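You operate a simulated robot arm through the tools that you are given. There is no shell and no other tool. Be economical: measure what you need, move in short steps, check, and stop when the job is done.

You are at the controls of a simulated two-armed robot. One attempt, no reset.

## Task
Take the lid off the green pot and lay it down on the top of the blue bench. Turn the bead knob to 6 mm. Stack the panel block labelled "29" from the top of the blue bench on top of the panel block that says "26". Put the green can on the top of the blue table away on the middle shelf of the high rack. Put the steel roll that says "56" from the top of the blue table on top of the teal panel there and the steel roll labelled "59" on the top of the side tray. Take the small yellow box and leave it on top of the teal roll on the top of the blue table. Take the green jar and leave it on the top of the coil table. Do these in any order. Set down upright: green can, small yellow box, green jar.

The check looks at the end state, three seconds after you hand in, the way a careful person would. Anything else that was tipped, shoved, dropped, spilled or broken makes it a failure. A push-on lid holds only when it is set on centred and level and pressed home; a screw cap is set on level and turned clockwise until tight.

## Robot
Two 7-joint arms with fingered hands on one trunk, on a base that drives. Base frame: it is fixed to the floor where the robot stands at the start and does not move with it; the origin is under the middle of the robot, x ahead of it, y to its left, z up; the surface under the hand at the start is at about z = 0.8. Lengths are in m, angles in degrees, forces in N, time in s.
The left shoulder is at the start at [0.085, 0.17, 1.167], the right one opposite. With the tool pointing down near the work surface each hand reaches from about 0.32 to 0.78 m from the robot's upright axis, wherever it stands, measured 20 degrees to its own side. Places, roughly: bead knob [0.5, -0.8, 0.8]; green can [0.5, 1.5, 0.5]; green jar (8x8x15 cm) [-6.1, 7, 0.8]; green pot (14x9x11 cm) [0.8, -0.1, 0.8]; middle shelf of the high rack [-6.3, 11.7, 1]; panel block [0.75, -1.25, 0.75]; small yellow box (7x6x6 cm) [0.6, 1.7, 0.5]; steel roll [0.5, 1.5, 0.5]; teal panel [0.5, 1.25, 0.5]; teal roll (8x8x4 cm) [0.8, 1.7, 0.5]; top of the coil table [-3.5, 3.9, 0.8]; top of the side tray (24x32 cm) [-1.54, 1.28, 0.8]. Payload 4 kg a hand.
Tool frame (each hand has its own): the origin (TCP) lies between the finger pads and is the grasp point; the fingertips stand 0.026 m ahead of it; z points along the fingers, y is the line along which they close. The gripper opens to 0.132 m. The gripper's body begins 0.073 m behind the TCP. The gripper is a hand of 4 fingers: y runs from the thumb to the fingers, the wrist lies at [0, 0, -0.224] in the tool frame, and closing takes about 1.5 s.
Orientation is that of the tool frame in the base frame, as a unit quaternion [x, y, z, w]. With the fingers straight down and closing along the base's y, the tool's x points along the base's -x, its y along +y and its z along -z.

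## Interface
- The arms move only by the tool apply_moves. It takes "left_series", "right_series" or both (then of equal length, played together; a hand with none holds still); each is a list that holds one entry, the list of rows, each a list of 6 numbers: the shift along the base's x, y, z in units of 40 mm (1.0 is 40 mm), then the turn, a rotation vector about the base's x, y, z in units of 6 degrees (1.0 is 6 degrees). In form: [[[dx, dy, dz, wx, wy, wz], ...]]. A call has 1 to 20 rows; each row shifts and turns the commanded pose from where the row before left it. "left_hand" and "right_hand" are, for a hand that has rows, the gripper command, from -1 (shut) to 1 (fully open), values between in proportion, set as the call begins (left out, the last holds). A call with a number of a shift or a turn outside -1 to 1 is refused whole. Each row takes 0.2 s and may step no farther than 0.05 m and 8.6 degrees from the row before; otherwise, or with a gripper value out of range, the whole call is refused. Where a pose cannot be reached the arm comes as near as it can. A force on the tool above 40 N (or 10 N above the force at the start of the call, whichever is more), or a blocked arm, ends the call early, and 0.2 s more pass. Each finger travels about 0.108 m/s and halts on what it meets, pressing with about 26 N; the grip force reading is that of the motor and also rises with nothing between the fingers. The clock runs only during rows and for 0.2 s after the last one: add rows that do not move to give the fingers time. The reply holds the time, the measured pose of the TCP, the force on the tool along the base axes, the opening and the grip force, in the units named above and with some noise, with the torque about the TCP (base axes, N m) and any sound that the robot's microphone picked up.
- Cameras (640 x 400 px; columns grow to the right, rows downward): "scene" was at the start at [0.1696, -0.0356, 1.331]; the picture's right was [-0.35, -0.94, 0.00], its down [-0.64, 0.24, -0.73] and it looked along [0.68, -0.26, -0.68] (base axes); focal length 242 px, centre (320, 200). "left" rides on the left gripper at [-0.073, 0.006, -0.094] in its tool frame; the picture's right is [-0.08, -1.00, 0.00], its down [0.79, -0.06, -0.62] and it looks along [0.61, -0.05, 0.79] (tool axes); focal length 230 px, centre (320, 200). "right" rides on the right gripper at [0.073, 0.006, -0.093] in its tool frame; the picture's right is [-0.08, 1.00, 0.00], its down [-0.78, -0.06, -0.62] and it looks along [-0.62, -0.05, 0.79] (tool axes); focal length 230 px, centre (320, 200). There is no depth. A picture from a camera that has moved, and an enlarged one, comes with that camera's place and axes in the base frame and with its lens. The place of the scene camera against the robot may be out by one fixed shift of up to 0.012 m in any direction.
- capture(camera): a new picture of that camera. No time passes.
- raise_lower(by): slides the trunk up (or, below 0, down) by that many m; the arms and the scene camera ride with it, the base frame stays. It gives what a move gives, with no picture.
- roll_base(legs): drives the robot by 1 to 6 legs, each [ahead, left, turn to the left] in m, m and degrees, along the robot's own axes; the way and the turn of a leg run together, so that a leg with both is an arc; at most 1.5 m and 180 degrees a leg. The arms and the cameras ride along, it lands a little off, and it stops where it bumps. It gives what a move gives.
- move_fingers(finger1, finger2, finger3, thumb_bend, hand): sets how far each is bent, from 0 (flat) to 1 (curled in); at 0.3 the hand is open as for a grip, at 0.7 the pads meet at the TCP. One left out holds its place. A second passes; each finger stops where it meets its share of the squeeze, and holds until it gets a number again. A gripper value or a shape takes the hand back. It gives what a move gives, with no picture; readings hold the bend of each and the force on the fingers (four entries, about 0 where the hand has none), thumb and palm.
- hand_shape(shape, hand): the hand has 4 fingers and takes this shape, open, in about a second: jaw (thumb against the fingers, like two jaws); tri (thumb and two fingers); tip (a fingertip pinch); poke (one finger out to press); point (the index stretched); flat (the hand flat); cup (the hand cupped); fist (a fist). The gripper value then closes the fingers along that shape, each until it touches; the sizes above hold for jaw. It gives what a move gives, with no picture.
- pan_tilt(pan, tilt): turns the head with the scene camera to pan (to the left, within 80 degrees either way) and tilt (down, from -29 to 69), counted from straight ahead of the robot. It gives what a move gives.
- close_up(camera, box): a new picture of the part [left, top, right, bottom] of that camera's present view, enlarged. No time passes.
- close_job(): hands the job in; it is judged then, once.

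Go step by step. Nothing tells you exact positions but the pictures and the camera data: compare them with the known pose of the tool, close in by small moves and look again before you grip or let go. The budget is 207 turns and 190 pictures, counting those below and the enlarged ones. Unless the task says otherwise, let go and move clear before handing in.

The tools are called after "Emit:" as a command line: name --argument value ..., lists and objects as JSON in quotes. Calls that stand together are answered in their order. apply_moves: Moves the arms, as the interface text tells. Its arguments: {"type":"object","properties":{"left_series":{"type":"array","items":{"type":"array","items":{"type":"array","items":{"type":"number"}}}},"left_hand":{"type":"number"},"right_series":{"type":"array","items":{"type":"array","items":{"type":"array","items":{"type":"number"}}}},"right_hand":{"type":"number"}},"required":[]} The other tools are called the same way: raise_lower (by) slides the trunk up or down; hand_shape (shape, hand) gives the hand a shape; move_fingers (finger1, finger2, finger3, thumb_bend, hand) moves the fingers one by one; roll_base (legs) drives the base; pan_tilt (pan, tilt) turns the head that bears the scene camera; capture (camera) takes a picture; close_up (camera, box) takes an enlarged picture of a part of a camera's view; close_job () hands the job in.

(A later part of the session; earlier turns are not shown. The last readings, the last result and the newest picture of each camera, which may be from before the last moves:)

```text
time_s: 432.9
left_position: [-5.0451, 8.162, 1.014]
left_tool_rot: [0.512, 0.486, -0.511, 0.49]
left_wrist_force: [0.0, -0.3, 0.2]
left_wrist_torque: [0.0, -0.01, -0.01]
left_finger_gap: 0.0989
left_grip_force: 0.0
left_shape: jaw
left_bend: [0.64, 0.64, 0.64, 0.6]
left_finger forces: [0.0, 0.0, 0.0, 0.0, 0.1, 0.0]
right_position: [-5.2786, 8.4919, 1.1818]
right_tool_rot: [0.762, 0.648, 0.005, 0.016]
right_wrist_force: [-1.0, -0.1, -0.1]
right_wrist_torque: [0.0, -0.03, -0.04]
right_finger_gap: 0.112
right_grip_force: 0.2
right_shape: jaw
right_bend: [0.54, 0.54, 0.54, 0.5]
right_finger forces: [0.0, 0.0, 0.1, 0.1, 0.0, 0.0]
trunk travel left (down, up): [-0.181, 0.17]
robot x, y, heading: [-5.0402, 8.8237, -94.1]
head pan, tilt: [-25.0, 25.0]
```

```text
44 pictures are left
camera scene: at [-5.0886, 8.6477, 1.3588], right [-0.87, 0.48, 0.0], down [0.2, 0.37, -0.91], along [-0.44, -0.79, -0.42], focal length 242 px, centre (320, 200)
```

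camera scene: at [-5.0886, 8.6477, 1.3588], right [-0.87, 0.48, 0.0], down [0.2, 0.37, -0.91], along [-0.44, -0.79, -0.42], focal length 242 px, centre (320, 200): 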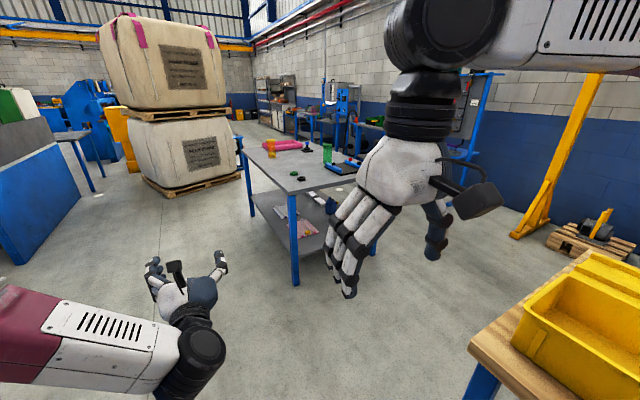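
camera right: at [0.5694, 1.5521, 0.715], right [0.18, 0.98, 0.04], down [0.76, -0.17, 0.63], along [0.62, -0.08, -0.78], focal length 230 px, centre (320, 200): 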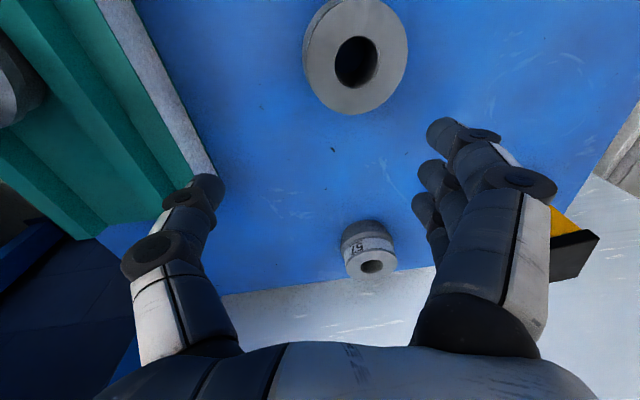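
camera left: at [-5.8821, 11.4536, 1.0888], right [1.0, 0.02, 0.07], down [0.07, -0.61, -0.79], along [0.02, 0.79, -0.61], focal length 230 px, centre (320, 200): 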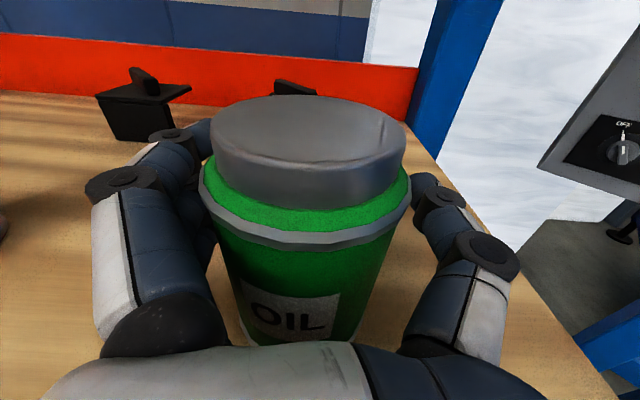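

Emit:
roll_base --legs '[[0.85, 0, 4], [0, -1.1, 0]]'

Emit:
pan_tilt --pan 0 --tilt 30

Emit:
capture --camera "scene"

Emit:
capture --camera "left"

```text
time_s: 446.8
left_position: [-6.0886, 7.3119, 1.0141]
left_tool_rot: [0.487, 0.511, -0.485, 0.516]
left_wrist_force: [0.7, -0.1, 0.6]
left_wrist_torque: [-0.05, -0.03, -0.03]
left_finger_gap: 0.0985
left_grip_force: 0.1
left_shape: jaw
left_bend: [0.64, 0.64, 0.64, 0.6]
left_finger forces: [0.0, 0.0, 0.0, 0.0, 0.0, 0.0]
right_position: [-6.3509, 7.6148, 1.1825]
right_tool_rot: [0.729, 0.685, 0.006, 0.016]
right_wrist_force: [0.1, -0.2, 0.1]
right_wrist_torque: [-0.02, 0.0, -0.02]
right_finger_gap: 0.1122
right_grip_force: 0.0
right_shape: jaw
right_bend: [0.54, 0.54, 0.54, 0.5]
right_finger forces: [0.0, 0.1, 0.1, 0.1, 0.0, 0.1]
trunk travel left (down, up): [-0.181, 0.17]
robot x, y, heading: [-6.15, 7.9706, -88.3]
head pan, tilt: [-25.0, 25.0]
```

```text
time_s: 447.6
left_position: [-6.0886, 7.3111, 1.0143]
left_tool_rot: [0.488, 0.511, -0.486, 0.516]
left_wrist_force: [0.1, 0.2, 0.2]
left_wrist_torque: [0.03, 0.01, -0.01]
left_finger_gap: 0.0986
left_grip_force: 0.1
left_shape: jaw
left_bend: [0.64, 0.64, 0.64, 0.6]
left_finger forces: [0.1, 0.1, 0.0, 0.0, 0.0, 0.0]
right_position: [-6.3519, 7.6153, 1.1836]
right_tool_rot: [0.729, 0.684, 0.006, 0.017]
right_wrist_force: [0.2, 0.0, 0.9]
right_wrist_torque: [0.02, 0.01, 0.0]
right_finger_gap: 0.1119
right_grip_force: 0.0
right_shape: jaw
right_bend: [0.54, 0.54, 0.54, 0.5]
right_finger forces: [0.0, 0.0, 0.0, 0.0, 0.0, 0.0]
trunk travel left (down, up): [-0.181, 0.17]
robot x, y, heading: [-6.148, 7.9697, -88.5]
head pan, tilt: [0.0, 30.0]
```

```text
43 pictures are left
camera scene: at [-6.1407, 7.7851, 1.3509], right [-1.0, -0.03, 0.0], down [-0.01, 0.5, -0.87], along [0.02, -0.87, -0.5], focal length 242 px, centre (320, 200)
```

scene: 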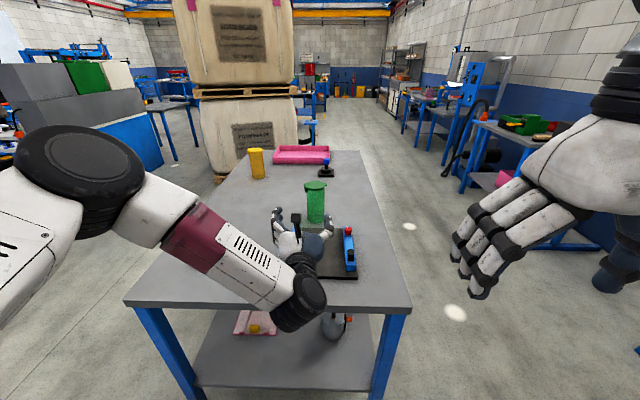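

```text
42 pictures are left
camera left: at [-6.0895, 7.4057, 1.0885], right [-1.0, -0.05, 0.07], down [-0.09, 0.61, -0.79], along [0.0, -0.79, -0.61], focal length 230 px, centre (320, 200)
```

left: 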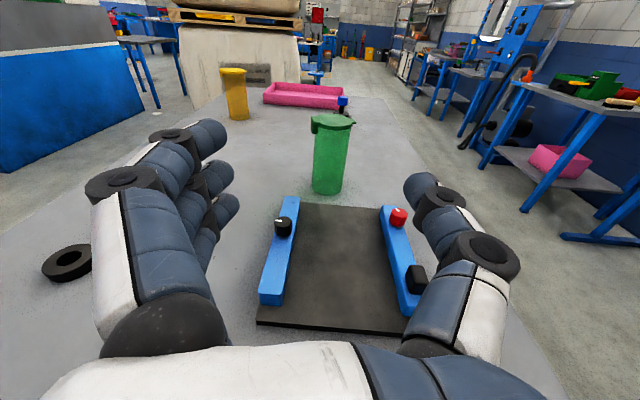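

The green jar stands behind a small fixture. I'll lower the hand to mid-upper jar height, advance over the fixture, and check.

Emit:
apply_moves --left_series '[[[-0.25, 0, -0.7, 0, 0, 0], [-0.25, 0, -0.7, 0, 0, 0], [0, 0, -0.7, 0, 0, 0], [0, 0, -0.7, 0, 0, 0], [0, 0, 0, 0, 0, 0]]]' --left_hand 0.6

Emit:
roll_base --legs '[[0.17, 0, 0]]'

Emit:
capture --camera "left"

Emit:
close_up --camera "scene" --box '[220, 140, 420, 340]'

```text
time_s: 448.9
left_position: [-6.1072, 7.3144, 0.901]
left_tool_rot: [0.488, 0.51, -0.486, 0.516]
left_wrist_force: [-0.2, 0.5, -0.2]
left_wrist_torque: [0.03, 0.0, 0.01]
left_finger_gap: 0.1052
left_grip_force: 0.1
left_shape: jaw
left_bend: [0.59, 0.59, 0.59, 0.55]
left_finger forces: [0.1, 0.0, 0.0, 0.0, 0.1, 0.0]
right_position: [-6.3531, 7.6157, 1.1837]
right_tool_rot: [0.729, 0.684, 0.006, 0.016]
right_wrist_force: [-0.5, -0.7, -0.8]
right_wrist_torque: [0.01, -0.01, -0.02]
right_finger_gap: 0.1118
right_grip_force: 0.1
right_shape: jaw
right_bend: [0.54, 0.54, 0.54, 0.5]
right_finger forces: [0.1, 0.0, 0.0, 0.0, 0.0, 0.1]
trunk travel left (down, up): [-0.181, 0.17]
robot x, y, heading: [-6.1485, 7.9684, -88.2]
head pan, tilt: [0.0, 30.0]
```

```text
time_s: 450.3
left_position: [-6.1022, 7.1403, 0.8996]
left_tool_rot: [0.488, 0.511, -0.486, 0.515]
left_wrist_force: [-0.4, -0.1, -0.9]
left_wrist_torque: [0.02, -0.03, -0.03]
left_finger_gap: 0.1052
left_grip_force: 0.1
left_shape: jaw
left_bend: [0.59, 0.59, 0.59, 0.55]
left_finger forces: [0.1, 0.0, 0.0, 0.0, 0.1, 0.0]
right_position: [-6.3472, 7.4418, 1.1828]
right_tool_rot: [0.729, 0.685, 0.007, 0.016]
right_wrist_force: [-1.1, -0.3, 0.2]
right_wrist_torque: [0.0, -0.03, 0.0]
right_finger_gap: 0.1119
right_grip_force: 0.0
right_shape: jaw
right_bend: [0.54, 0.54, 0.54, 0.5]
right_finger forces: [0.0, 0.0, 0.1, 0.1, 0.0, 0.1]
trunk travel left (down, up): [-0.181, 0.17]
robot x, y, heading: [-6.1431, 7.8006, -88.4]
head pan, tilt: [0.0, 30.0]
```

```text
41 pictures are left
camera left: at [-6.1042, 7.2346, 0.9744], right [-1.0, -0.05, 0.07], down [-0.09, 0.61, -0.79], along [0.0, -0.79, -0.61], focal length 230 px, centre (320, 200)
```

left: 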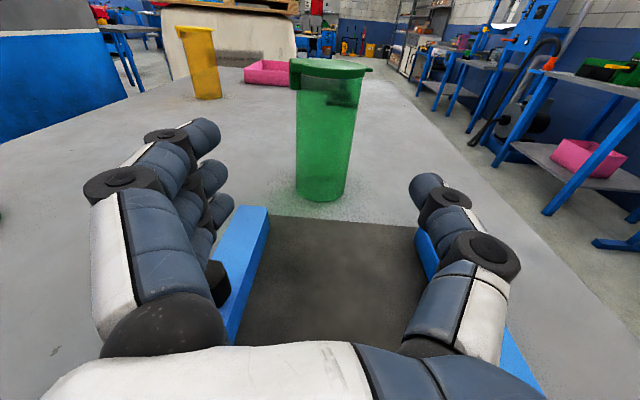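

```text
2.00 times, centred on (320, 240) of scene
camera zoom: at [-6.1356, 7.6122, 1.3507], right [-1.0, -0.03, 0.0], down [-0.01, 0.5, -0.87], along [0.03, -0.87, -0.5], focal length 485 px, centre (320, 120)
```

zoom: 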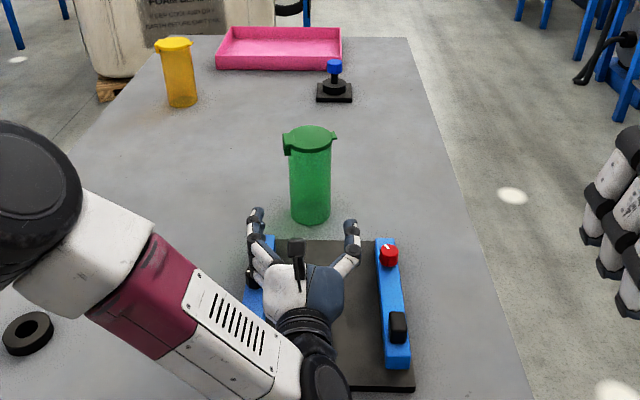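

Emit:
apply_moves --left_series '[[[-0.05, -0.7, 0, 0, 0, 0], [-0.05, -0.7, 0, 0, 0, 0], [0, -0.7, 0, 0, 0, 0], [0, -0.7, 0, 0, 0, 0], [0, -0.7, 0, 0, 0, 0], [0, -0.6, 0, 0, 0, 0], [0, 0, 0, 0, 0, 0]]]'

Emit:
capture --camera "left"

```text
time_s: 451.9
left_position: [-6.1089, 6.9787, 0.8994]
left_tool_rot: [0.487, 0.511, -0.485, 0.516]
left_wrist_force: [0.4, 0.9, -0.3]
left_wrist_torque: [0.01, 0.0, -0.05]
left_finger_gap: 0.1053
left_grip_force: 0.0
left_shape: jaw
left_bend: [0.59, 0.59, 0.59, 0.55]
left_finger forces: [0.0, 0.0, 0.0, 0.0, 0.0, 0.1]
right_position: [-6.3472, 7.4438, 1.1833]
right_tool_rot: [0.729, 0.684, 0.006, 0.016]
right_wrist_force: [0.7, 0.8, -0.2]
right_wrist_torque: [0.03, -0.03, 0.01]
right_finger_gap: 0.1122
right_grip_force: 0.0
right_shape: jaw
right_bend: [0.54, 0.54, 0.54, 0.5]
right_finger forces: [0.0, 0.0, 0.0, 0.0, 0.0, 0.0]
trunk travel left (down, up): [-0.181, 0.17]
robot x, y, heading: [-6.1411, 7.798, -88.2]
head pan, tilt: [0.0, 30.0]
```

```text
39 pictures are left
camera left: at [-6.1094, 7.0715, 0.9739], right [-1.0, -0.05, 0.07], down [-0.09, 0.61, -0.79], along [0.0, -0.79, -0.61], focal length 230 px, centre (320, 200)
```

left: 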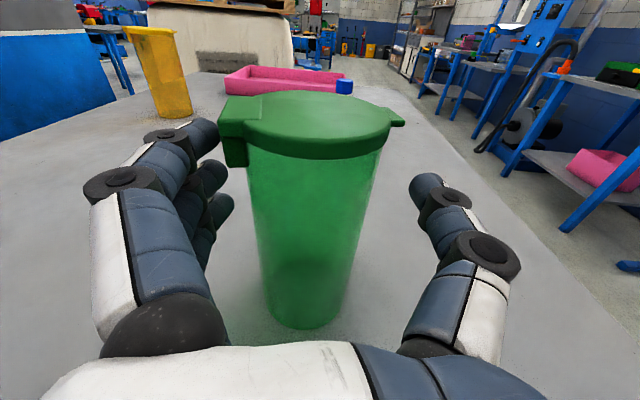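

Emit:
apply_moves --left_series '[[[0, -0.3, -0.12, 0, 0, 0], [0, 0, -0.13, 0, 0, 0], [0, 0, 0, 0, 0, 0]]]'

Emit:
apply_moves --left_series '[[[0, 0, 0, 0, 0, 0], [0, 0, 0, 0, 0, 0], [0, 0, 0, 0, 0, 0], [0, 0, 0, 0, 0, 0], [0, 0, 0, 0, 0, 0], [0, 0, 0, 0, 0, 0]]]' --left_hand -1

Emit:
capture --camera "left"

```text
time_s: 452.7
left_position: [-6.1103, 6.9664, 0.8893]
left_tool_rot: [0.488, 0.511, -0.486, 0.515]
left_wrist_force: [-0.7, -0.1, 0.0]
left_wrist_torque: [0.0, 0.02, 0.01]
left_finger_gap: 0.1053
left_grip_force: 0.1
left_shape: jaw
left_bend: [0.59, 0.59, 0.59, 0.55]
left_finger forces: [0.0, 0.1, 0.0, 0.1, 0.1, 0.0]
right_position: [-6.3469, 7.4436, 1.1828]
right_tool_rot: [0.729, 0.684, 0.006, 0.016]
right_wrist_force: [0.9, 0.6, 0.6]
right_wrist_torque: [-0.03, 0.01, 0.02]
right_finger_gap: 0.112
right_grip_force: 0.0
right_shape: jaw
right_bend: [0.54, 0.54, 0.54, 0.5]
right_finger forces: [0.1, 0.0, 0.1, 0.1, 0.0, 0.0]
trunk travel left (down, up): [-0.181, 0.17]
robot x, y, heading: [-6.1457, 7.7997, -88.3]
head pan, tilt: [0.0, 30.0]
```

```text
time_s: 454.1
left_position: [-6.1097, 6.9663, 0.8901]
left_tool_rot: [0.488, 0.51, -0.487, 0.514]
left_wrist_force: [0.3, -1.3, 0.7]
left_wrist_torque: [0.01, 0.06, 0.03]
left_finger_gap: 0.0674
left_grip_force: 26.1
left_shape: jaw
left_bend: [0.72, 0.72, 0.72, 0.71]
left_finger forces: [8.1, 8.0, 7.9, 0.0, 24.5, 0.0]
right_position: [-6.3477, 7.443, 1.1824]
right_tool_rot: [0.728, 0.685, 0.006, 0.016]
right_wrist_force: [0.6, 0.8, -0.9]
right_wrist_torque: [0.0, 0.03, 0.0]
right_finger_gap: 0.1121
right_grip_force: 0.1
right_shape: jaw
right_bend: [0.54, 0.54, 0.54, 0.5]
right_finger forces: [0.0, 0.0, 0.0, 0.0, 0.0, 0.1]
trunk travel left (down, up): [-0.181, 0.17]
robot x, y, heading: [-6.1438, 7.7971, -88.5]
head pan, tilt: [0.0, 30.0]
```

```text
38 pictures are left
camera left: at [-6.1103, 7.0603, 0.9639], right [-1.0, -0.05, 0.07], down [-0.09, 0.61, -0.79], along [0.0, -0.79, -0.61], focal length 230 px, centre (320, 200)
```

left: 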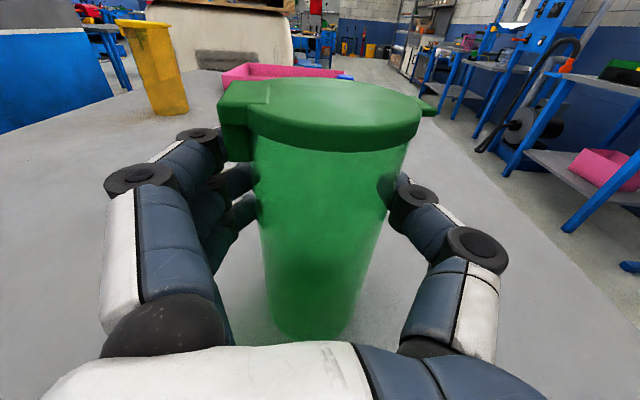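

Jar gripped. Lift, back away and retract, then head back the known way through the gap.

Emit:
apply_moves --left_series '[[[0, 0, 0.3, 0, 0, 0], [0, 0, 0.7, 0, 0, 0], [0, 0, 0.9, 0, 0, 0], [0, 0, 0.9, 0, 0, 0], [0, 0.3, 0.7, 0, 0, 0], [0, 0.8, 0, 0, 0, 0], [0, 0.8, 0, 0, 0, 0], [0, 0, 0, 0, 0, 0]]]'

Emit:
roll_base --legs '[[-0.3, 0, 0], [0, 1.15, 0]]'

Emit:
capture --camera "left"

```text
time_s: 455.9
left_position: [-6.1058, 7.0414, 1.0302]
left_tool_rot: [0.488, 0.511, -0.486, 0.515]
left_wrist_force: [0.4, 0.1, -3.1]
left_wrist_torque: [0.0, 0.01, -0.01]
left_finger_gap: 0.0674
left_grip_force: 25.4
left_shape: jaw
left_bend: [0.72, 0.72, 0.72, 0.71]
left_finger forces: [8.0, 7.9, 8.2, 0.0, 24.2, 0.0]
right_position: [-6.3473, 7.4427, 1.1824]
right_tool_rot: [0.728, 0.685, 0.006, 0.016]
right_wrist_force: [-0.1, -0.3, 0.6]
right_wrist_torque: [-0.02, 0.02, 0.03]
right_finger_gap: 0.112
right_grip_force: 0.0
right_shape: jaw
right_bend: [0.54, 0.54, 0.54, 0.5]
right_finger forces: [0.0, 0.1, 0.0, 0.1, 0.0, 0.1]
trunk travel left (down, up): [-0.181, 0.17]
robot x, y, heading: [-6.1454, 7.7952, -88.3]
head pan, tilt: [0.0, 30.0]
```

```text
time_s: 468.0
left_position: [-4.9805, 7.3759, 1.0302]
left_tool_rot: [0.493, 0.506, -0.491, 0.509]
left_wrist_force: [0.9, 0.0, -3.1]
left_wrist_torque: [0.03, -0.05, -0.01]
left_finger_gap: 0.0671
left_grip_force: 26.4
left_shape: jaw
left_bend: [0.72, 0.72, 0.72, 0.71]
left_finger forces: [8.2, 8.1, 8.2, 0.0, 24.2, 0.0]
right_position: [-5.2153, 7.782, 1.1831]
right_tool_rot: [0.735, 0.678, 0.006, 0.016]
right_wrist_force: [-0.5, 0.1, 0.3]
right_wrist_torque: [-0.02, -0.01, -0.03]
right_finger_gap: 0.1122
right_grip_force: 0.1
right_shape: jaw
right_bend: [0.54, 0.54, 0.54, 0.5]
right_finger forces: [0.0, 0.0, 0.0, 0.0, 0.1, 0.0]
trunk travel left (down, up): [-0.181, 0.17]
robot x, y, heading: [-5.0046, 8.1317, -89.0]
head pan, tilt: [0.0, 30.0]
```

```text
37 pictures are left
camera left: at [-4.98, 7.4698, 1.1049], right [-1.0, -0.03, 0.07], down [-0.08, 0.61, -0.79], along [-0.02, -0.79, -0.61], focal length 230 px, centre (320, 200)
```

left: 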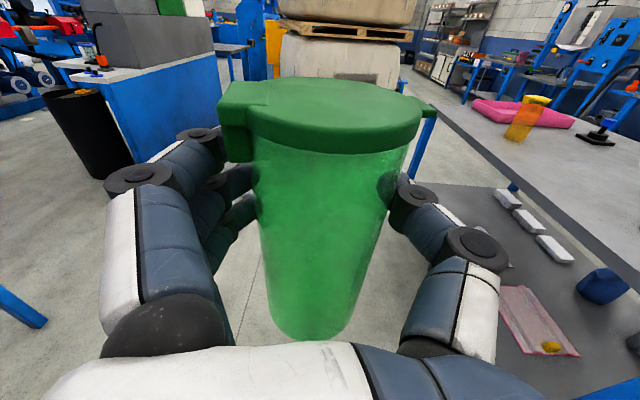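

Emit:
pan_tilt --pan 20 --tilt 22

Emit:
capture --camera "scene"

```text
time_s: 468.8
left_position: [-4.981, 7.3767, 1.0298]
left_tool_rot: [0.492, 0.507, -0.49, 0.51]
left_wrist_force: [-0.3, 0.3, -2.7]
left_wrist_torque: [0.0, 0.01, -0.02]
left_finger_gap: 0.0672
left_grip_force: 26.1
left_shape: jaw
left_bend: [0.72, 0.72, 0.72, 0.71]
left_finger forces: [8.2, 7.9, 8.2, 0.0, 24.2, 0.0]
right_position: [-5.2145, 7.7812, 1.183]
right_tool_rot: [0.735, 0.678, 0.005, 0.016]
right_wrist_force: [-0.3, -0.5, -0.6]
right_wrist_torque: [0.01, -0.03, 0.0]
right_finger_gap: 0.1122
right_grip_force: 0.0
right_shape: jaw
right_bend: [0.54, 0.54, 0.54, 0.5]
right_finger forces: [0.0, 0.1, 0.1, 0.0, 0.1, 0.1]
trunk travel left (down, up): [-0.181, 0.17]
robot x, y, heading: [-5.0025, 8.1361, -89.3]
head pan, tilt: [20.0, 22.0]
```

```text
36 pictures are left
camera scene: at [-4.9683, 7.9517, 1.3636], right [-0.94, -0.35, 0.0], down [-0.13, 0.35, -0.93], along [0.33, -0.87, -0.38], focal length 242 px, centre (320, 200)
```

scene: 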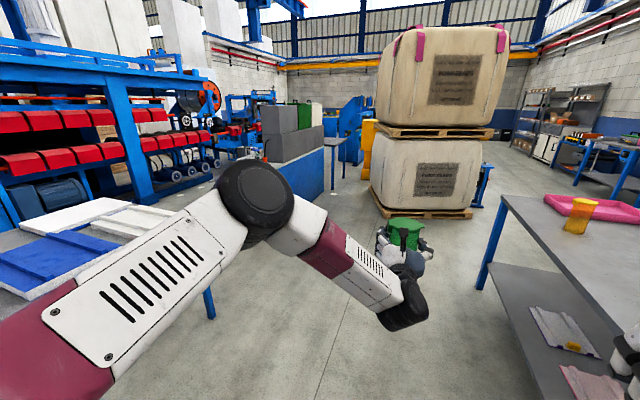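

The direct way is narrow beside the bags; I'll use the proven gap to the corridor instead.

Emit:
roll_base --legs '[[-1.28, 0, 0], [0, 0, 89]]'

Emit:
pan_tilt --pan 0 --tilt 30

Emit:
capture --camera "scene"

```text
time_s: 479.1
left_position: [-4.2598, 9.4339, 1.0312]
left_tool_rot: [-0.003, 0.706, 0.009, 0.708]
left_wrist_force: [0.8, 0.0, -2.7]
left_wrist_torque: [0.01, 0.04, 0.01]
left_finger_gap: 0.0674
left_grip_force: 26.0
left_shape: jaw
left_bend: [0.72, 0.72, 0.72, 0.71]
left_finger forces: [8.0, 7.7, 7.7, 0.0, 23.6, 0.0]
right_position: [-4.6681, 9.207, 1.1816]
right_tool_rot: [0.049, 0.999, 0.014, 0.007]
right_wrist_force: [-0.2, -0.2, -0.2]
right_wrist_torque: [0.0, 0.03, 0.0]
right_finger_gap: 0.112
right_grip_force: 0.1
right_shape: jaw
right_bend: [0.54, 0.54, 0.54, 0.5]
right_finger forces: [0.1, 0.0, 0.0, 0.0, 0.1, 0.0]
trunk travel left (down, up): [-0.181, 0.17]
robot x, y, heading: [-5.0215, 9.426, -0.5]
head pan, tilt: [20.0, 22.0]
```

```text
time_s: 479.9
left_position: [-4.2581, 9.4332, 1.0313]
left_tool_rot: [-0.004, 0.706, 0.009, 0.708]
left_wrist_force: [0.2, 1.3, -2.6]
left_wrist_torque: [0.02, 0.02, 0.01]
left_finger_gap: 0.0672
left_grip_force: 26.1
left_shape: jaw
left_bend: [0.72, 0.72, 0.72, 0.71]
left_finger forces: [7.9, 7.8, 7.6, 0.1, 23.5, 0.0]
right_position: [-4.6695, 9.206, 1.1826]
right_tool_rot: [0.049, 0.999, 0.015, 0.008]
right_wrist_force: [0.0, -0.3, -0.1]
right_wrist_torque: [0.01, 0.03, 0.02]
right_finger_gap: 0.1118
right_grip_force: 0.1
right_shape: jaw
right_bend: [0.54, 0.54, 0.54, 0.5]
right_finger forces: [0.0, 0.0, 0.0, 0.1, 0.0, 0.0]
trunk travel left (down, up): [-0.181, 0.17]
robot x, y, heading: [-5.0208, 9.4223, -0.3]
head pan, tilt: [0.0, 30.0]
```

```text
35 pictures are left
camera scene: at [-4.835, 9.4152, 1.3508], right [0.0, -1.0, 0.0], down [-0.5, 0.0, -0.87], along [0.87, 0.0, -0.5], focal length 242 px, centre (320, 200)
```

scene: 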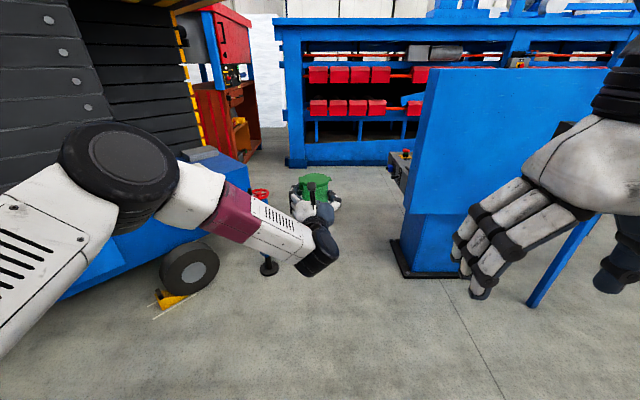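

Emit:
roll_base --legs '[[0, -0.04, 0.3], [1.0, 0, 0], [0.9, 0, 0], [0.85, 0, 0]]'

```text
time_s: 487.2
left_position: [-3.102, 9.3475, 1.0523]
left_tool_rot: [0.013, 0.697, -0.011, 0.717]
left_wrist_force: [-0.3, -0.3, -3.4]
left_wrist_torque: [-0.01, 0.01, -0.01]
left_finger_gap: 0.067
left_grip_force: 25.5
left_shape: jaw
left_bend: [0.72, 0.72, 0.72, 0.71]
left_finger forces: [8.1, 8.0, 7.9, 0.0, 24.0, 0.0]
right_position: [-3.5282, 9.1413, 1.2044]
right_tool_rot: [0.07, 0.997, 0.013, 0.04]
right_wrist_force: [-0.3, 0.1, -0.5]
right_wrist_torque: [-0.03, 0.01, 0.0]
right_finger_gap: 0.1123
right_grip_force: 0.0
right_shape: jaw
right_bend: [0.54, 0.54, 0.54, 0.5]
right_finger forces: [0.0, 0.0, 0.1, 0.0, 0.1, 0.0]
trunk travel left (down, up): [-0.181, 0.17]
robot x, y, heading: [-3.834, 9.3697, -3.3]
head pan, tilt: [0.0, 30.0]
stopped in leg 3: the robot was blocked; the commanded pose is now the measured one
```

Emit:
roll_base --legs '[[-0.15, 0, 3]]'

Emit:
pan_tilt --pan -45 --tilt 35

Emit:
capture --camera "scene"

Emit:
pan_tilt --pan 55 --tilt 40

Emit:
capture --camera "scene"

```text
time_s: 488.6
left_position: [-3.2223, 9.3893, 1.0302]
left_tool_rot: [-0.007, 0.706, 0.011, 0.708]
left_wrist_force: [-0.9, -0.2, -2.6]
left_wrist_torque: [0.02, 0.04, 0.03]
left_finger_gap: 0.0668
left_grip_force: 26.2
left_shape: jaw
left_bend: [0.72, 0.72, 0.72, 0.71]
left_finger forces: [8.1, 7.8, 7.9, 0.0, 23.9, 0.1]
right_position: [-3.6298, 9.1597, 1.1877]
right_tool_rot: [0.042, 0.999, 0.018, 0.019]
right_wrist_force: [0.1, -0.6, 0.7]
right_wrist_torque: [-0.02, 0.01, 0.04]
right_finger_gap: 0.1119
right_grip_force: 0.0
right_shape: jaw
right_bend: [0.54, 0.54, 0.54, 0.5]
right_finger forces: [0.1, 0.0, 0.0, 0.0, 0.0, 0.1]
trunk travel left (down, up): [-0.181, 0.17]
robot x, y, heading: [-3.9831, 9.3729, 0.2]
head pan, tilt: [0.0, 30.0]
```

```text
time_s: 489.7
left_position: [-3.2221, 9.39, 1.0304]
left_tool_rot: [-0.007, 0.707, 0.012, 0.708]
left_wrist_force: [0.3, 0.0, -2.7]
left_wrist_torque: [-0.02, 0.01, 0.01]
left_finger_gap: 0.0671
left_grip_force: 26.1
left_shape: jaw
left_bend: [0.72, 0.72, 0.72, 0.71]
left_finger forces: [8.0, 7.8, 8.0, 0.0, 23.9, 0.0]
right_position: [-3.6306, 9.1584, 1.1877]
right_tool_rot: [0.043, 0.999, 0.017, 0.019]
right_wrist_force: [0.4, 0.1, 0.2]
right_wrist_torque: [0.03, 0.03, -0.01]
right_finger_gap: 0.1118
right_grip_force: 0.1
right_shape: jaw
right_bend: [0.54, 0.54, 0.54, 0.5]
right_finger forces: [0.1, 0.1, 0.0, 0.0, 0.0, 0.1]
trunk travel left (down, up): [-0.181, 0.17]
robot x, y, heading: [-3.9802, 9.3669, 0.1]
head pan, tilt: [-45.0, 35.0]
```

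```text
34 pictures are left
camera scene: at [-3.8253, 9.3036, 1.343], right [-0.7, -0.71, 0.0], down [-0.41, 0.4, -0.82], along [0.58, -0.58, -0.57], focal length 242 px, centre (320, 200)
```

scene: 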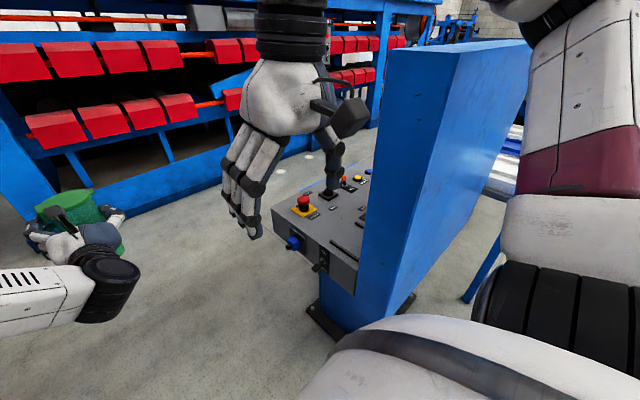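

```text
time_s: 491.5
left_position: [-3.222, 9.3897, 1.0312]
left_tool_rot: [-0.008, 0.706, 0.013, 0.708]
left_wrist_force: [-0.1, -0.1, -2.1]
left_wrist_torque: [-0.02, 0.01, 0.01]
left_finger_gap: 0.0672
left_grip_force: 25.5
left_shape: jaw
left_bend: [0.72, 0.72, 0.72, 0.71]
left_finger forces: [7.9, 7.8, 7.9, 0.1, 23.9, 0.1]
right_position: [-3.6299, 9.158, 1.1885]
right_tool_rot: [0.043, 0.999, 0.018, 0.019]
right_wrist_force: [0.7, 0.5, -0.6]
right_wrist_torque: [0.03, 0.02, 0.03]
right_finger_gap: 0.1119
right_grip_force: 0.1
right_shape: jaw
right_bend: [0.54, 0.54, 0.54, 0.5]
right_finger forces: [0.1, 0.0, 0.0, 0.0, 0.0, 0.0]
trunk travel left (down, up): [-0.181, 0.17]
robot x, y, heading: [-3.9793, 9.3702, 0.3]
head pan, tilt: [55.0, 40.0]
```

```text
33 pictures are left
camera scene: at [-3.8396, 9.4353, 1.3355], right [0.82, -0.57, 0.0], down [-0.37, -0.53, -0.77], along [0.44, 0.63, -0.64], focal length 242 px, centre (320, 200)
```

scene: 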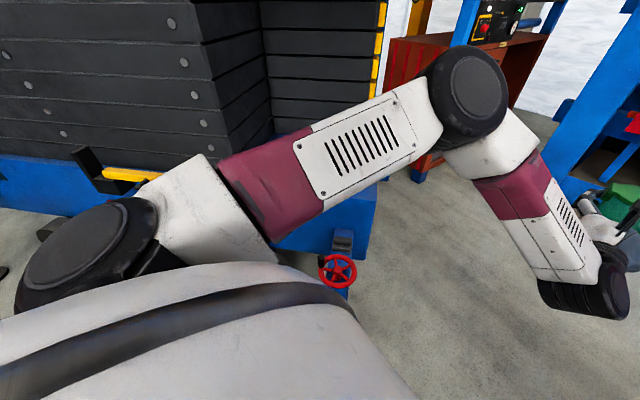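

The right elbow catches the console panel. I'll extend the right arm forward to tuck its elbow, then continue slightly further north.

Emit:
apply_moves --right_series '[[[0.95, 0.05, 0.15, 0, 0, 0], [0.95, 0.05, 0.15, 0, 0, 0], [0.95, 0.05, 0.15, 0, 0, 0], [0.95, 0.05, 0.15, 0, 0, 0], [0.95, 0.05, 0.15, 0, 0, 0], [0.95, 0.05, 0.15, 0, 0, 0], [0.9, 0, 0, 0, 0, 0], [0, 0, 0, 0, 0, 0]]]'

Emit:
pan_tilt --pan -40 --tilt 35

Emit:
capture --camera "scene"

```text
time_s: 493.3
left_position: [-3.2227, 9.3904, 1.0309]
left_tool_rot: [-0.007, 0.706, 0.012, 0.708]
left_wrist_force: [-0.7, -0.1, -2.5]
left_wrist_torque: [0.02, 0.02, 0.01]
left_finger_gap: 0.0671
left_grip_force: 25.8
left_shape: jaw
left_bend: [0.72, 0.72, 0.72, 0.71]
left_finger forces: [7.9, 7.8, 7.9, 0.1, 23.8, 0.0]
right_position: [-3.3692, 9.1728, 1.2239]
right_tool_rot: [0.043, 0.999, 0.018, 0.019]
right_wrist_force: [-0.6, 0.5, -0.2]
right_wrist_torque: [-0.01, -0.01, -0.02]
right_finger_gap: 0.1117
right_grip_force: 0.1
right_shape: jaw
right_bend: [0.54, 0.54, 0.54, 0.5]
right_finger forces: [0.0, 0.0, 0.0, 0.1, 0.1, 0.0]
trunk travel left (down, up): [-0.181, 0.17]
robot x, y, heading: [-3.9749, 9.3726, 0.5]
head pan, tilt: [55.0, 40.0]
```

```text
time_s: 495.0
left_position: [-3.2221, 9.3895, 1.0304]
left_tool_rot: [-0.009, 0.707, 0.012, 0.707]
left_wrist_force: [0.3, 1.0, -2.2]
left_wrist_torque: [0.01, 0.03, -0.01]
left_finger_gap: 0.067
left_grip_force: 26.4
left_shape: jaw
left_bend: [0.72, 0.72, 0.72, 0.71]
left_finger forces: [8.0, 7.7, 8.0, 0.0, 23.8, 0.1]
right_position: [-3.369, 9.1721, 1.2222]
right_tool_rot: [0.043, 0.999, 0.018, 0.018]
right_wrist_force: [-1.0, 0.1, 0.0]
right_wrist_torque: [0.03, -0.02, 0.0]
right_finger_gap: 0.1119
right_grip_force: 0.0
right_shape: jaw
right_bend: [0.54, 0.54, 0.54, 0.5]
right_finger forces: [0.1, 0.1, 0.1, 0.0, 0.1, 0.0]
trunk travel left (down, up): [-0.181, 0.17]
robot x, y, heading: [-3.9795, 9.3694, 0.1]
head pan, tilt: [-40.0, 35.0]
```

```text
32 pictures are left
camera scene: at [-3.8202, 9.3093, 1.343], right [-0.64, -0.77, 0.0], down [-0.44, 0.37, -0.82], along [0.63, -0.52, -0.57], focal length 242 px, centre (320, 200)
```

scene: 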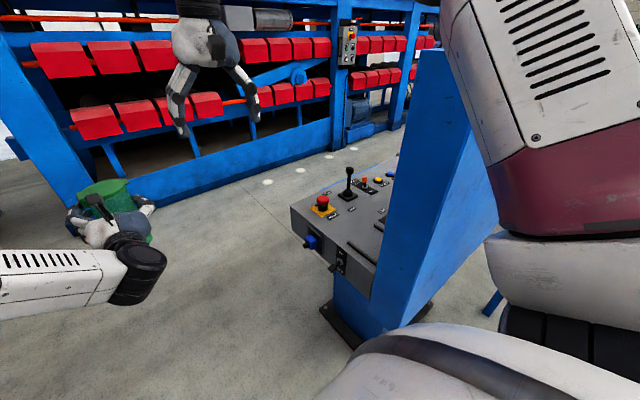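

I'll instead repeat the proven pose in reverse: turn to face west, then drive backwards through the gap.

Emit:
roll_base --legs '[[-0.55, 0.03, 0], [0, 0, 90], [0, 0, 90]]'

Emit:
pan_tilt --pan 0 --tilt 30

```text
time_s: 505.8
left_position: [-5.2999, 9.3859, 1.0297]
left_tool_rot: [-0.707, -0.004, 0.707, -0.008]
left_wrist_force: [0.1, -0.3, -2.5]
left_wrist_torque: [0.03, -0.05, 0.0]
left_finger_gap: 0.0669
left_grip_force: 25.6
left_shape: jaw
left_bend: [0.72, 0.72, 0.72, 0.71]
left_finger forces: [7.9, 7.8, 7.7, 0.0, 23.2, 0.0]
right_position: [-5.1507, 9.6024, 1.2233]
right_tool_rot: [0.998, -0.048, -0.019, 0.018]
right_wrist_force: [0.8, 0.2, 0.5]
right_wrist_torque: [-0.02, 0.0, 0.04]
right_finger_gap: 0.1122
right_grip_force: 0.0
right_shape: jaw
right_bend: [0.54, 0.54, 0.54, 0.5]
right_finger forces: [0.0, 0.1, 0.1, 0.0, 0.0, 0.0]
trunk travel left (down, up): [-0.181, 0.17]
robot x, y, heading: [-4.5397, 9.3994, 179.9]
head pan, tilt: [-40.0, 35.0]
```

```text
time_s: 506.9
left_position: [-5.3007, 9.3861, 1.03]
left_tool_rot: [-0.707, -0.004, 0.708, -0.009]
left_wrist_force: [-0.3, -0.6, -2.8]
left_wrist_torque: [-0.03, -0.03, 0.0]
left_finger_gap: 0.067
left_grip_force: 26.2
left_shape: jaw
left_bend: [0.72, 0.72, 0.72, 0.71]
left_finger forces: [7.9, 7.7, 7.6, 0.0, 23.2, 0.0]
right_position: [-5.1524, 9.6029, 1.2234]
right_tool_rot: [0.999, -0.047, -0.019, 0.017]
right_wrist_force: [-0.4, 0.2, -0.4]
right_wrist_torque: [-0.04, 0.0, 0.0]
right_finger_gap: 0.1121
right_grip_force: 0.1
right_shape: jaw
right_bend: [0.54, 0.54, 0.54, 0.5]
right_finger forces: [0.0, 0.1, 0.0, 0.1, 0.0, 0.1]
trunk travel left (down, up): [-0.181, 0.17]
robot x, y, heading: [-4.5416, 9.3992, 180.0]
head pan, tilt: [0.0, 30.0]
```

Emit:
roll_base --legs '[[0, -0.035, 0], [-0.8, 0, 0], [-0.8, 0, 0], [-0.65, 0, 0]]'

```text
time_s: 518.9
left_position: [-3.0518, 9.4085, 1.0307]
left_tool_rot: [-0.707, -0.003, 0.708, -0.008]
left_wrist_force: [-0.2, 0.1, -2.7]
left_wrist_torque: [-0.01, -0.04, 0.04]
left_finger_gap: 0.0672
left_grip_force: 26.2
left_shape: jaw
left_bend: [0.72, 0.72, 0.72, 0.71]
left_finger forces: [7.9, 7.8, 7.6, 0.0, 23.4, 0.0]
right_position: [-2.9013, 9.625, 1.2235]
right_tool_rot: [0.998, -0.05, -0.019, 0.017]
right_wrist_force: [-0.2, 0.5, -0.2]
right_wrist_torque: [-0.01, 0.03, 0.0]
right_finger_gap: 0.1116
right_grip_force: 0.0
right_shape: jaw
right_bend: [0.54, 0.54, 0.54, 0.5]
right_finger forces: [0.0, 0.0, 0.0, 0.0, 0.0, 0.0]
trunk travel left (down, up): [-0.181, 0.17]
robot x, y, heading: [-2.2885, 9.4179, 179.5]
head pan, tilt: [0.0, 30.0]
```

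Emit:
apply_moves --left_series '[[[0.9, 0, 0, 0, 0, 0], [0.9, 0, 0, 0, 0, 0], [0.9, 0, 0, 0, 0, 0], [0.9, 0, 0, 0, 0, 0], [0, 0, 0, 0, 0, 0]]]' --right_series '[[[0.9, 0, 0, 0, 0, 0], [0.9, 0, 0, 0, 0, 0], [0.9, 0, 0, 0, 0, 0], [0.9, 0, 0, 0, 0, 0], [0, 0, 0, 0, 0, 0]]]'

Emit:
roll_base --legs '[[0, 0, 90.5], [1.4, -0.03, 0], [1.4, 0, 0], [1.4, 0, 0]]'

Emit:
pan_tilt --pan -40 --tilt 25

Emit:
capture --camera "scene"

```text
time_s: 520.1
left_position: [-2.907, 9.4096, 1.0289]
left_tool_rot: [-0.707, -0.004, 0.707, -0.008]
left_wrist_force: [0.1, 0.9, -1.9]
left_wrist_torque: [0.01, -0.02, -0.01]
left_finger_gap: 0.0663
left_grip_force: 26.1
left_shape: jaw
left_bend: [0.72, 0.72, 0.72, 0.71]
left_finger forces: [8.0, 7.8, 7.8, 0.0, 23.5, 0.0]
right_position: [-2.7579, 9.6269, 1.2241]
right_tool_rot: [0.998, -0.049, -0.02, 0.017]
right_wrist_force: [-0.7, -0.3, 0.7]
right_wrist_torque: [-0.02, 0.0, -0.02]
right_finger_gap: 0.1117
right_grip_force: 0.1
right_shape: jaw
right_bend: [0.54, 0.54, 0.54, 0.5]
right_finger forces: [0.0, 0.0, 0.0, 0.1, 0.1, 0.1]
trunk travel left (down, up): [-0.181, 0.17]
robot x, y, heading: [-2.2928, 9.4127, 179.6]
head pan, tilt: [0.0, 30.0]
```

```text
time_s: 544.1
left_position: [-2.5952, 4.5808, 1.0295]
left_tool_rot: [0.51, 0.489, -0.508, 0.493]
left_wrist_force: [-1.0, -0.2, -3.6]
left_wrist_torque: [-0.01, 0.0, -0.02]
left_finger_gap: 0.0668
left_grip_force: 25.8
left_shape: jaw
left_bend: [0.72, 0.72, 0.72, 0.71]
left_finger forces: [7.8, 7.5, 7.7, 0.0, 23.1, 0.1]
right_position: [-2.8061, 4.7405, 1.2253]
right_tool_rot: [0.757, 0.653, -0.002, 0.026]
right_wrist_force: [-0.2, -0.1, 0.1]
right_wrist_torque: [0.02, -0.03, -0.03]
right_finger_gap: 0.1121
right_grip_force: 0.1
right_shape: jaw
right_bend: [0.54, 0.54, 0.54, 0.5]
right_finger forces: [0.0, 0.0, 0.0, 0.1, 0.0, 0.1]
trunk travel left (down, up): [-0.181, 0.17]
robot x, y, heading: [-2.5707, 5.1929, -93.5]
head pan, tilt: [0.0, 30.0]
```

```text
time_s: 545.2
left_position: [-2.5959, 4.5815, 1.0293]
left_tool_rot: [0.51, 0.489, -0.507, 0.494]
left_wrist_force: [0.4, 0.9, -2.5]
left_wrist_torque: [0.0, -0.04, 0.04]
left_finger_gap: 0.0664
left_grip_force: 25.7
left_shape: jaw
left_bend: [0.72, 0.72, 0.72, 0.71]
left_finger forces: [7.8, 7.5, 7.7, 0.0, 23.1, 0.0]
right_position: [-2.8053, 4.7405, 1.2245]
right_tool_rot: [0.757, 0.652, -0.002, 0.026]
right_wrist_force: [0.0, 0.1, 1.2]
right_wrist_torque: [0.01, 0.03, 0.0]
right_finger_gap: 0.1117
right_grip_force: 0.0
right_shape: jaw
right_bend: [0.54, 0.54, 0.54, 0.5]
right_finger forces: [0.0, 0.1, 0.0, 0.0, 0.0, 0.0]
trunk travel left (down, up): [-0.181, 0.17]
robot x, y, heading: [-2.5695, 5.1967, -93.1]
head pan, tilt: [-40.0, 25.0]
```

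```text
31 pictures are left
camera scene: at [-2.6379, 5.0316, 1.3588], right [-0.73, 0.69, 0.0], down [0.29, 0.31, -0.91], along [-0.62, -0.66, -0.42], focal length 242 px, centre (320, 200)
```

scene: 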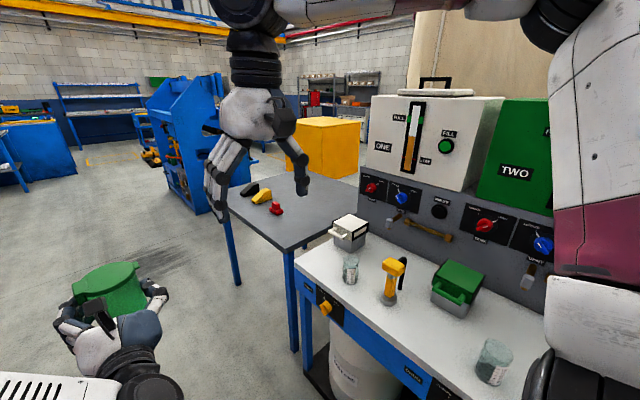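

Coil table is right there; small items line its east edge, so I'll approach from its south-east corner. First step away from the bench.

Emit:
roll_base --legs '[[0, 0.25, 3], [1.4, 0, 0], [0.55, 0, 0], [0, 0, -110]]'

Emit:
pan_tilt --pan -5 --tilt 35

Emit:
capture --camera "scene"

```text
time_s: 562.0
left_position: [-2.9207, 3.4535, 1.0294]
left_tool_rot: [-0.694, 0.131, 0.696, 0.128]
left_wrist_force: [-0.3, 0.1, -3.1]
left_wrist_torque: [0.0, -0.02, 0.0]
left_finger_gap: 0.0668
left_grip_force: 25.9
left_shape: jaw
left_bend: [0.72, 0.72, 0.72, 0.71]
left_finger forces: [7.8, 7.5, 7.5, 0.1, 23.0, 0.0]
right_position: [-2.7021, 3.601, 1.2237]
right_tool_rot: [0.971, -0.237, -0.022, 0.013]
right_wrist_force: [0.5, 0.0, 0.0]
right_wrist_torque: [0.01, -0.01, 0.01]
right_finger_gap: 0.1118
right_grip_force: 0.0
right_shape: jaw
right_bend: [0.54, 0.54, 0.54, 0.5]
right_finger forces: [0.0, 0.1, 0.0, 0.0, 0.0, 0.0]
trunk travel left (down, up): [-0.181, 0.17]
robot x, y, heading: [-2.3465, 3.2341, 157.8]
head pan, tilt: [-40.0, 25.0]
```

```text
time_s: 563.0
left_position: [-2.92, 3.4536, 1.0294]
left_tool_rot: [-0.695, 0.131, 0.696, 0.127]
left_wrist_force: [0.0, -0.1, -2.3]
left_wrist_torque: [0.0, -0.03, -0.01]
left_finger_gap: 0.0667
left_grip_force: 26.2
left_shape: jaw
left_bend: [0.72, 0.72, 0.72, 0.71]
left_finger forces: [7.7, 7.6, 7.6, 0.0, 23.0, 0.0]
right_position: [-2.7019, 3.5992, 1.2254]
right_tool_rot: [0.971, -0.237, -0.022, 0.013]
right_wrist_force: [0.1, -0.2, 0.1]
right_wrist_torque: [-0.04, -0.01, -0.01]
right_finger_gap: 0.112
right_grip_force: 0.1
right_shape: jaw
right_bend: [0.54, 0.54, 0.54, 0.5]
right_finger forces: [0.1, 0.0, 0.0, 0.1, 0.1, 0.0]
trunk travel left (down, up): [-0.181, 0.17]
robot x, y, heading: [-2.3513, 3.2339, 158.0]
head pan, tilt: [-5.0, 35.0]
```

```text
30 pictures are left
camera scene: at [-2.5058, 3.3005, 1.343], right [0.46, 0.89, 0.0], down [0.51, -0.26, -0.82], along [-0.73, 0.38, -0.57], focal length 242 px, centre (320, 200)
```

scene: 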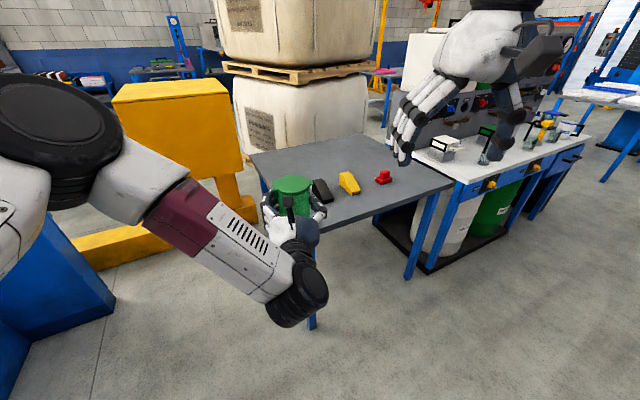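

Emit:
roll_base --legs '[[0, 0, -8], [0.353, 0.214, 0]]'

Emit:
apply_moves --left_series '[[[-0.8, 0.46, 0, 0, 0, 0], [-0.8, 0.46, 0, 0, 0, 0], [-0.8, 0.46, 0, 0, 0, 0], [-0.8, 0.46, 0, 0, 0, 0], [-0.8, 0.46, 0, 0, 0, 0], [-0.8, 0.46, 0, 0, 0, 0], [0, 0, 0, 0, 0, 0]]]'

Emit:
capture --camera "scene"

Emit:
capture --camera "left"

```text
time_s: 566.2
left_position: [-3.2977, 3.5237, 1.0289]
left_tool_rot: [-0.683, 0.181, 0.685, 0.176]
left_wrist_force: [-0.1, -0.4, -1.9]
left_wrist_torque: [0.02, 0.01, 0.0]
left_finger_gap: 0.0664
left_grip_force: 25.5
left_shape: jaw
left_bend: [0.72, 0.72, 0.72, 0.71]
left_finger forces: [7.7, 7.7, 7.6, 0.0, 23.3, 0.0]
right_position: [-3.0594, 3.6357, 1.2247]
right_tool_rot: [0.952, -0.307, -0.023, 0.012]
right_wrist_force: [0.7, 0.2, -0.6]
right_wrist_torque: [0.01, 0.04, -0.03]
right_finger_gap: 0.1121
right_grip_force: 0.1
right_shape: jaw
right_bend: [0.54, 0.54, 0.54, 0.5]
right_finger forces: [0.0, 0.1, 0.0, 0.1, 0.0, 0.1]
trunk travel left (down, up): [-0.181, 0.17]
robot x, y, heading: [-2.7608, 3.2206, 149.6]
head pan, tilt: [-5.0, 35.0]
```

```text
time_s: 567.8
left_position: [-3.4879, 3.6327, 1.0299]
left_tool_rot: [-0.683, 0.182, 0.685, 0.177]
left_wrist_force: [-0.1, -0.5, -2.3]
left_wrist_torque: [-0.01, -0.02, 0.04]
left_finger_gap: 0.0663
left_grip_force: 25.7
left_shape: jaw
left_bend: [0.72, 0.72, 0.72, 0.71]
left_finger forces: [7.9, 7.6, 7.4, 0.1, 23.2, 0.1]
right_position: [-3.0584, 3.6357, 1.2246]
right_tool_rot: [0.951, -0.307, -0.022, 0.012]
right_wrist_force: [0.6, -0.2, -0.4]
right_wrist_torque: [0.0, 0.0, -0.03]
right_finger_gap: 0.1121
right_grip_force: 0.0
right_shape: jaw
right_bend: [0.54, 0.54, 0.54, 0.5]
right_finger forces: [0.0, 0.1, 0.0, 0.0, 0.0, 0.0]
trunk travel left (down, up): [-0.181, 0.17]
robot x, y, heading: [-2.7611, 3.2236, 149.6]
head pan, tilt: [-5.0, 35.0]
```

```text
29 pictures are left
camera scene: at [-2.9081, 3.3109, 1.3431], right [0.58, 0.81, 0.0], down [0.47, -0.33, -0.82], along [-0.67, 0.48, -0.57], focal length 242 px, centre (320, 200)
```

scene: 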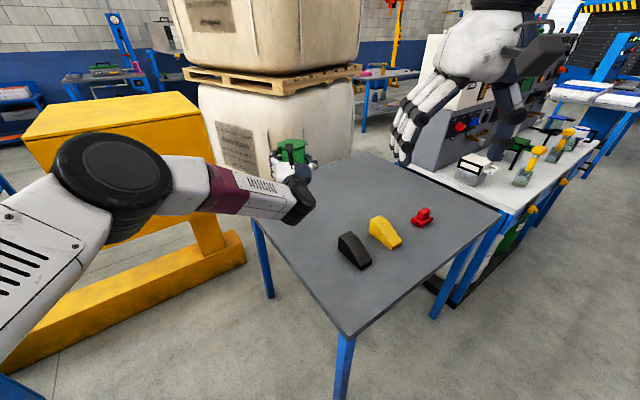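

```text
28 pictures are left
camera left: at [-3.411, 3.5821, 1.1046], right [0.49, 0.87, 0.07], down [0.56, -0.25, -0.79], along [-0.67, 0.42, -0.61], focal length 230 px, centre (320, 200)
```

left: 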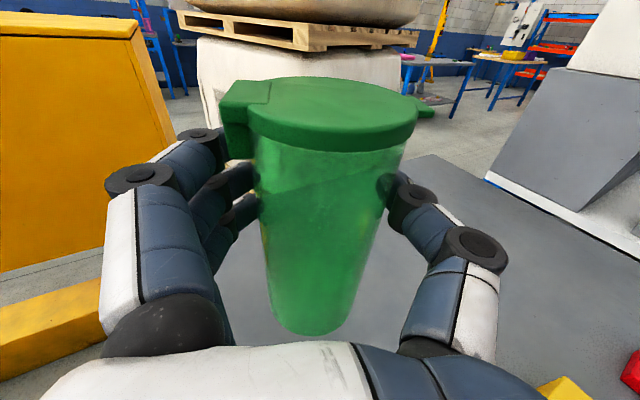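

Emit:
apply_moves --left_series '[[[0, 0, -0.8, 0, 0, 0], [0, 0, -0.8, 0, 0, 0], [0, 0, -0.8, 0, 0, 0], [0, 0, -0.5, 0, 0, 0], [0, 0, 0, 0, 0, 0]]]'

Emit:
close_up --camera "scene" --box '[220, 120, 440, 340]'

```text
time_s: 569.0
left_position: [-3.4884, 3.6344, 0.9134]
left_tool_rot: [-0.683, 0.182, 0.686, 0.175]
left_wrist_force: [-0.6, -0.6, -2.6]
left_wrist_torque: [-0.06, 0.0, 0.0]
left_finger_gap: 0.0665
left_grip_force: 26.3
left_shape: jaw
left_bend: [0.72, 0.72, 0.72, 0.71]
left_finger forces: [8.0, 7.5, 7.6, 0.1, 23.1, 0.0]
right_position: [-3.0587, 3.6358, 1.2251]
right_tool_rot: [0.952, -0.306, -0.023, 0.012]
right_wrist_force: [1.1, -0.2, -0.1]
right_wrist_torque: [0.01, 0.0, 0.0]
right_finger_gap: 0.1121
right_grip_force: 0.1
right_shape: jaw
right_bend: [0.54, 0.54, 0.54, 0.5]
right_finger forces: [0.1, 0.1, 0.1, 0.1, 0.0, 0.0]
trunk travel left (down, up): [-0.181, 0.17]
robot x, y, heading: [-2.7614, 3.219, 149.3]
head pan, tilt: [-5.0, 35.0]
```

```text
1.82 times, centred on (330, 230) of scene
camera zoom: at [-2.9083, 3.3111, 1.3431], right [0.58, 0.81, 0.0], down [0.47, -0.33, -0.82], along [-0.67, 0.48, -0.57], focal length 441 px, centre (302, 146)
```

zoom: 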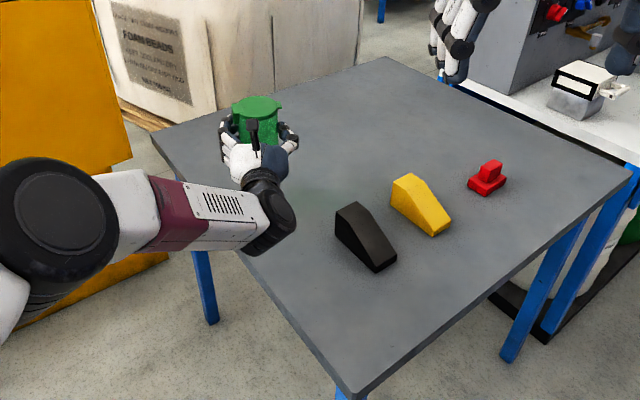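

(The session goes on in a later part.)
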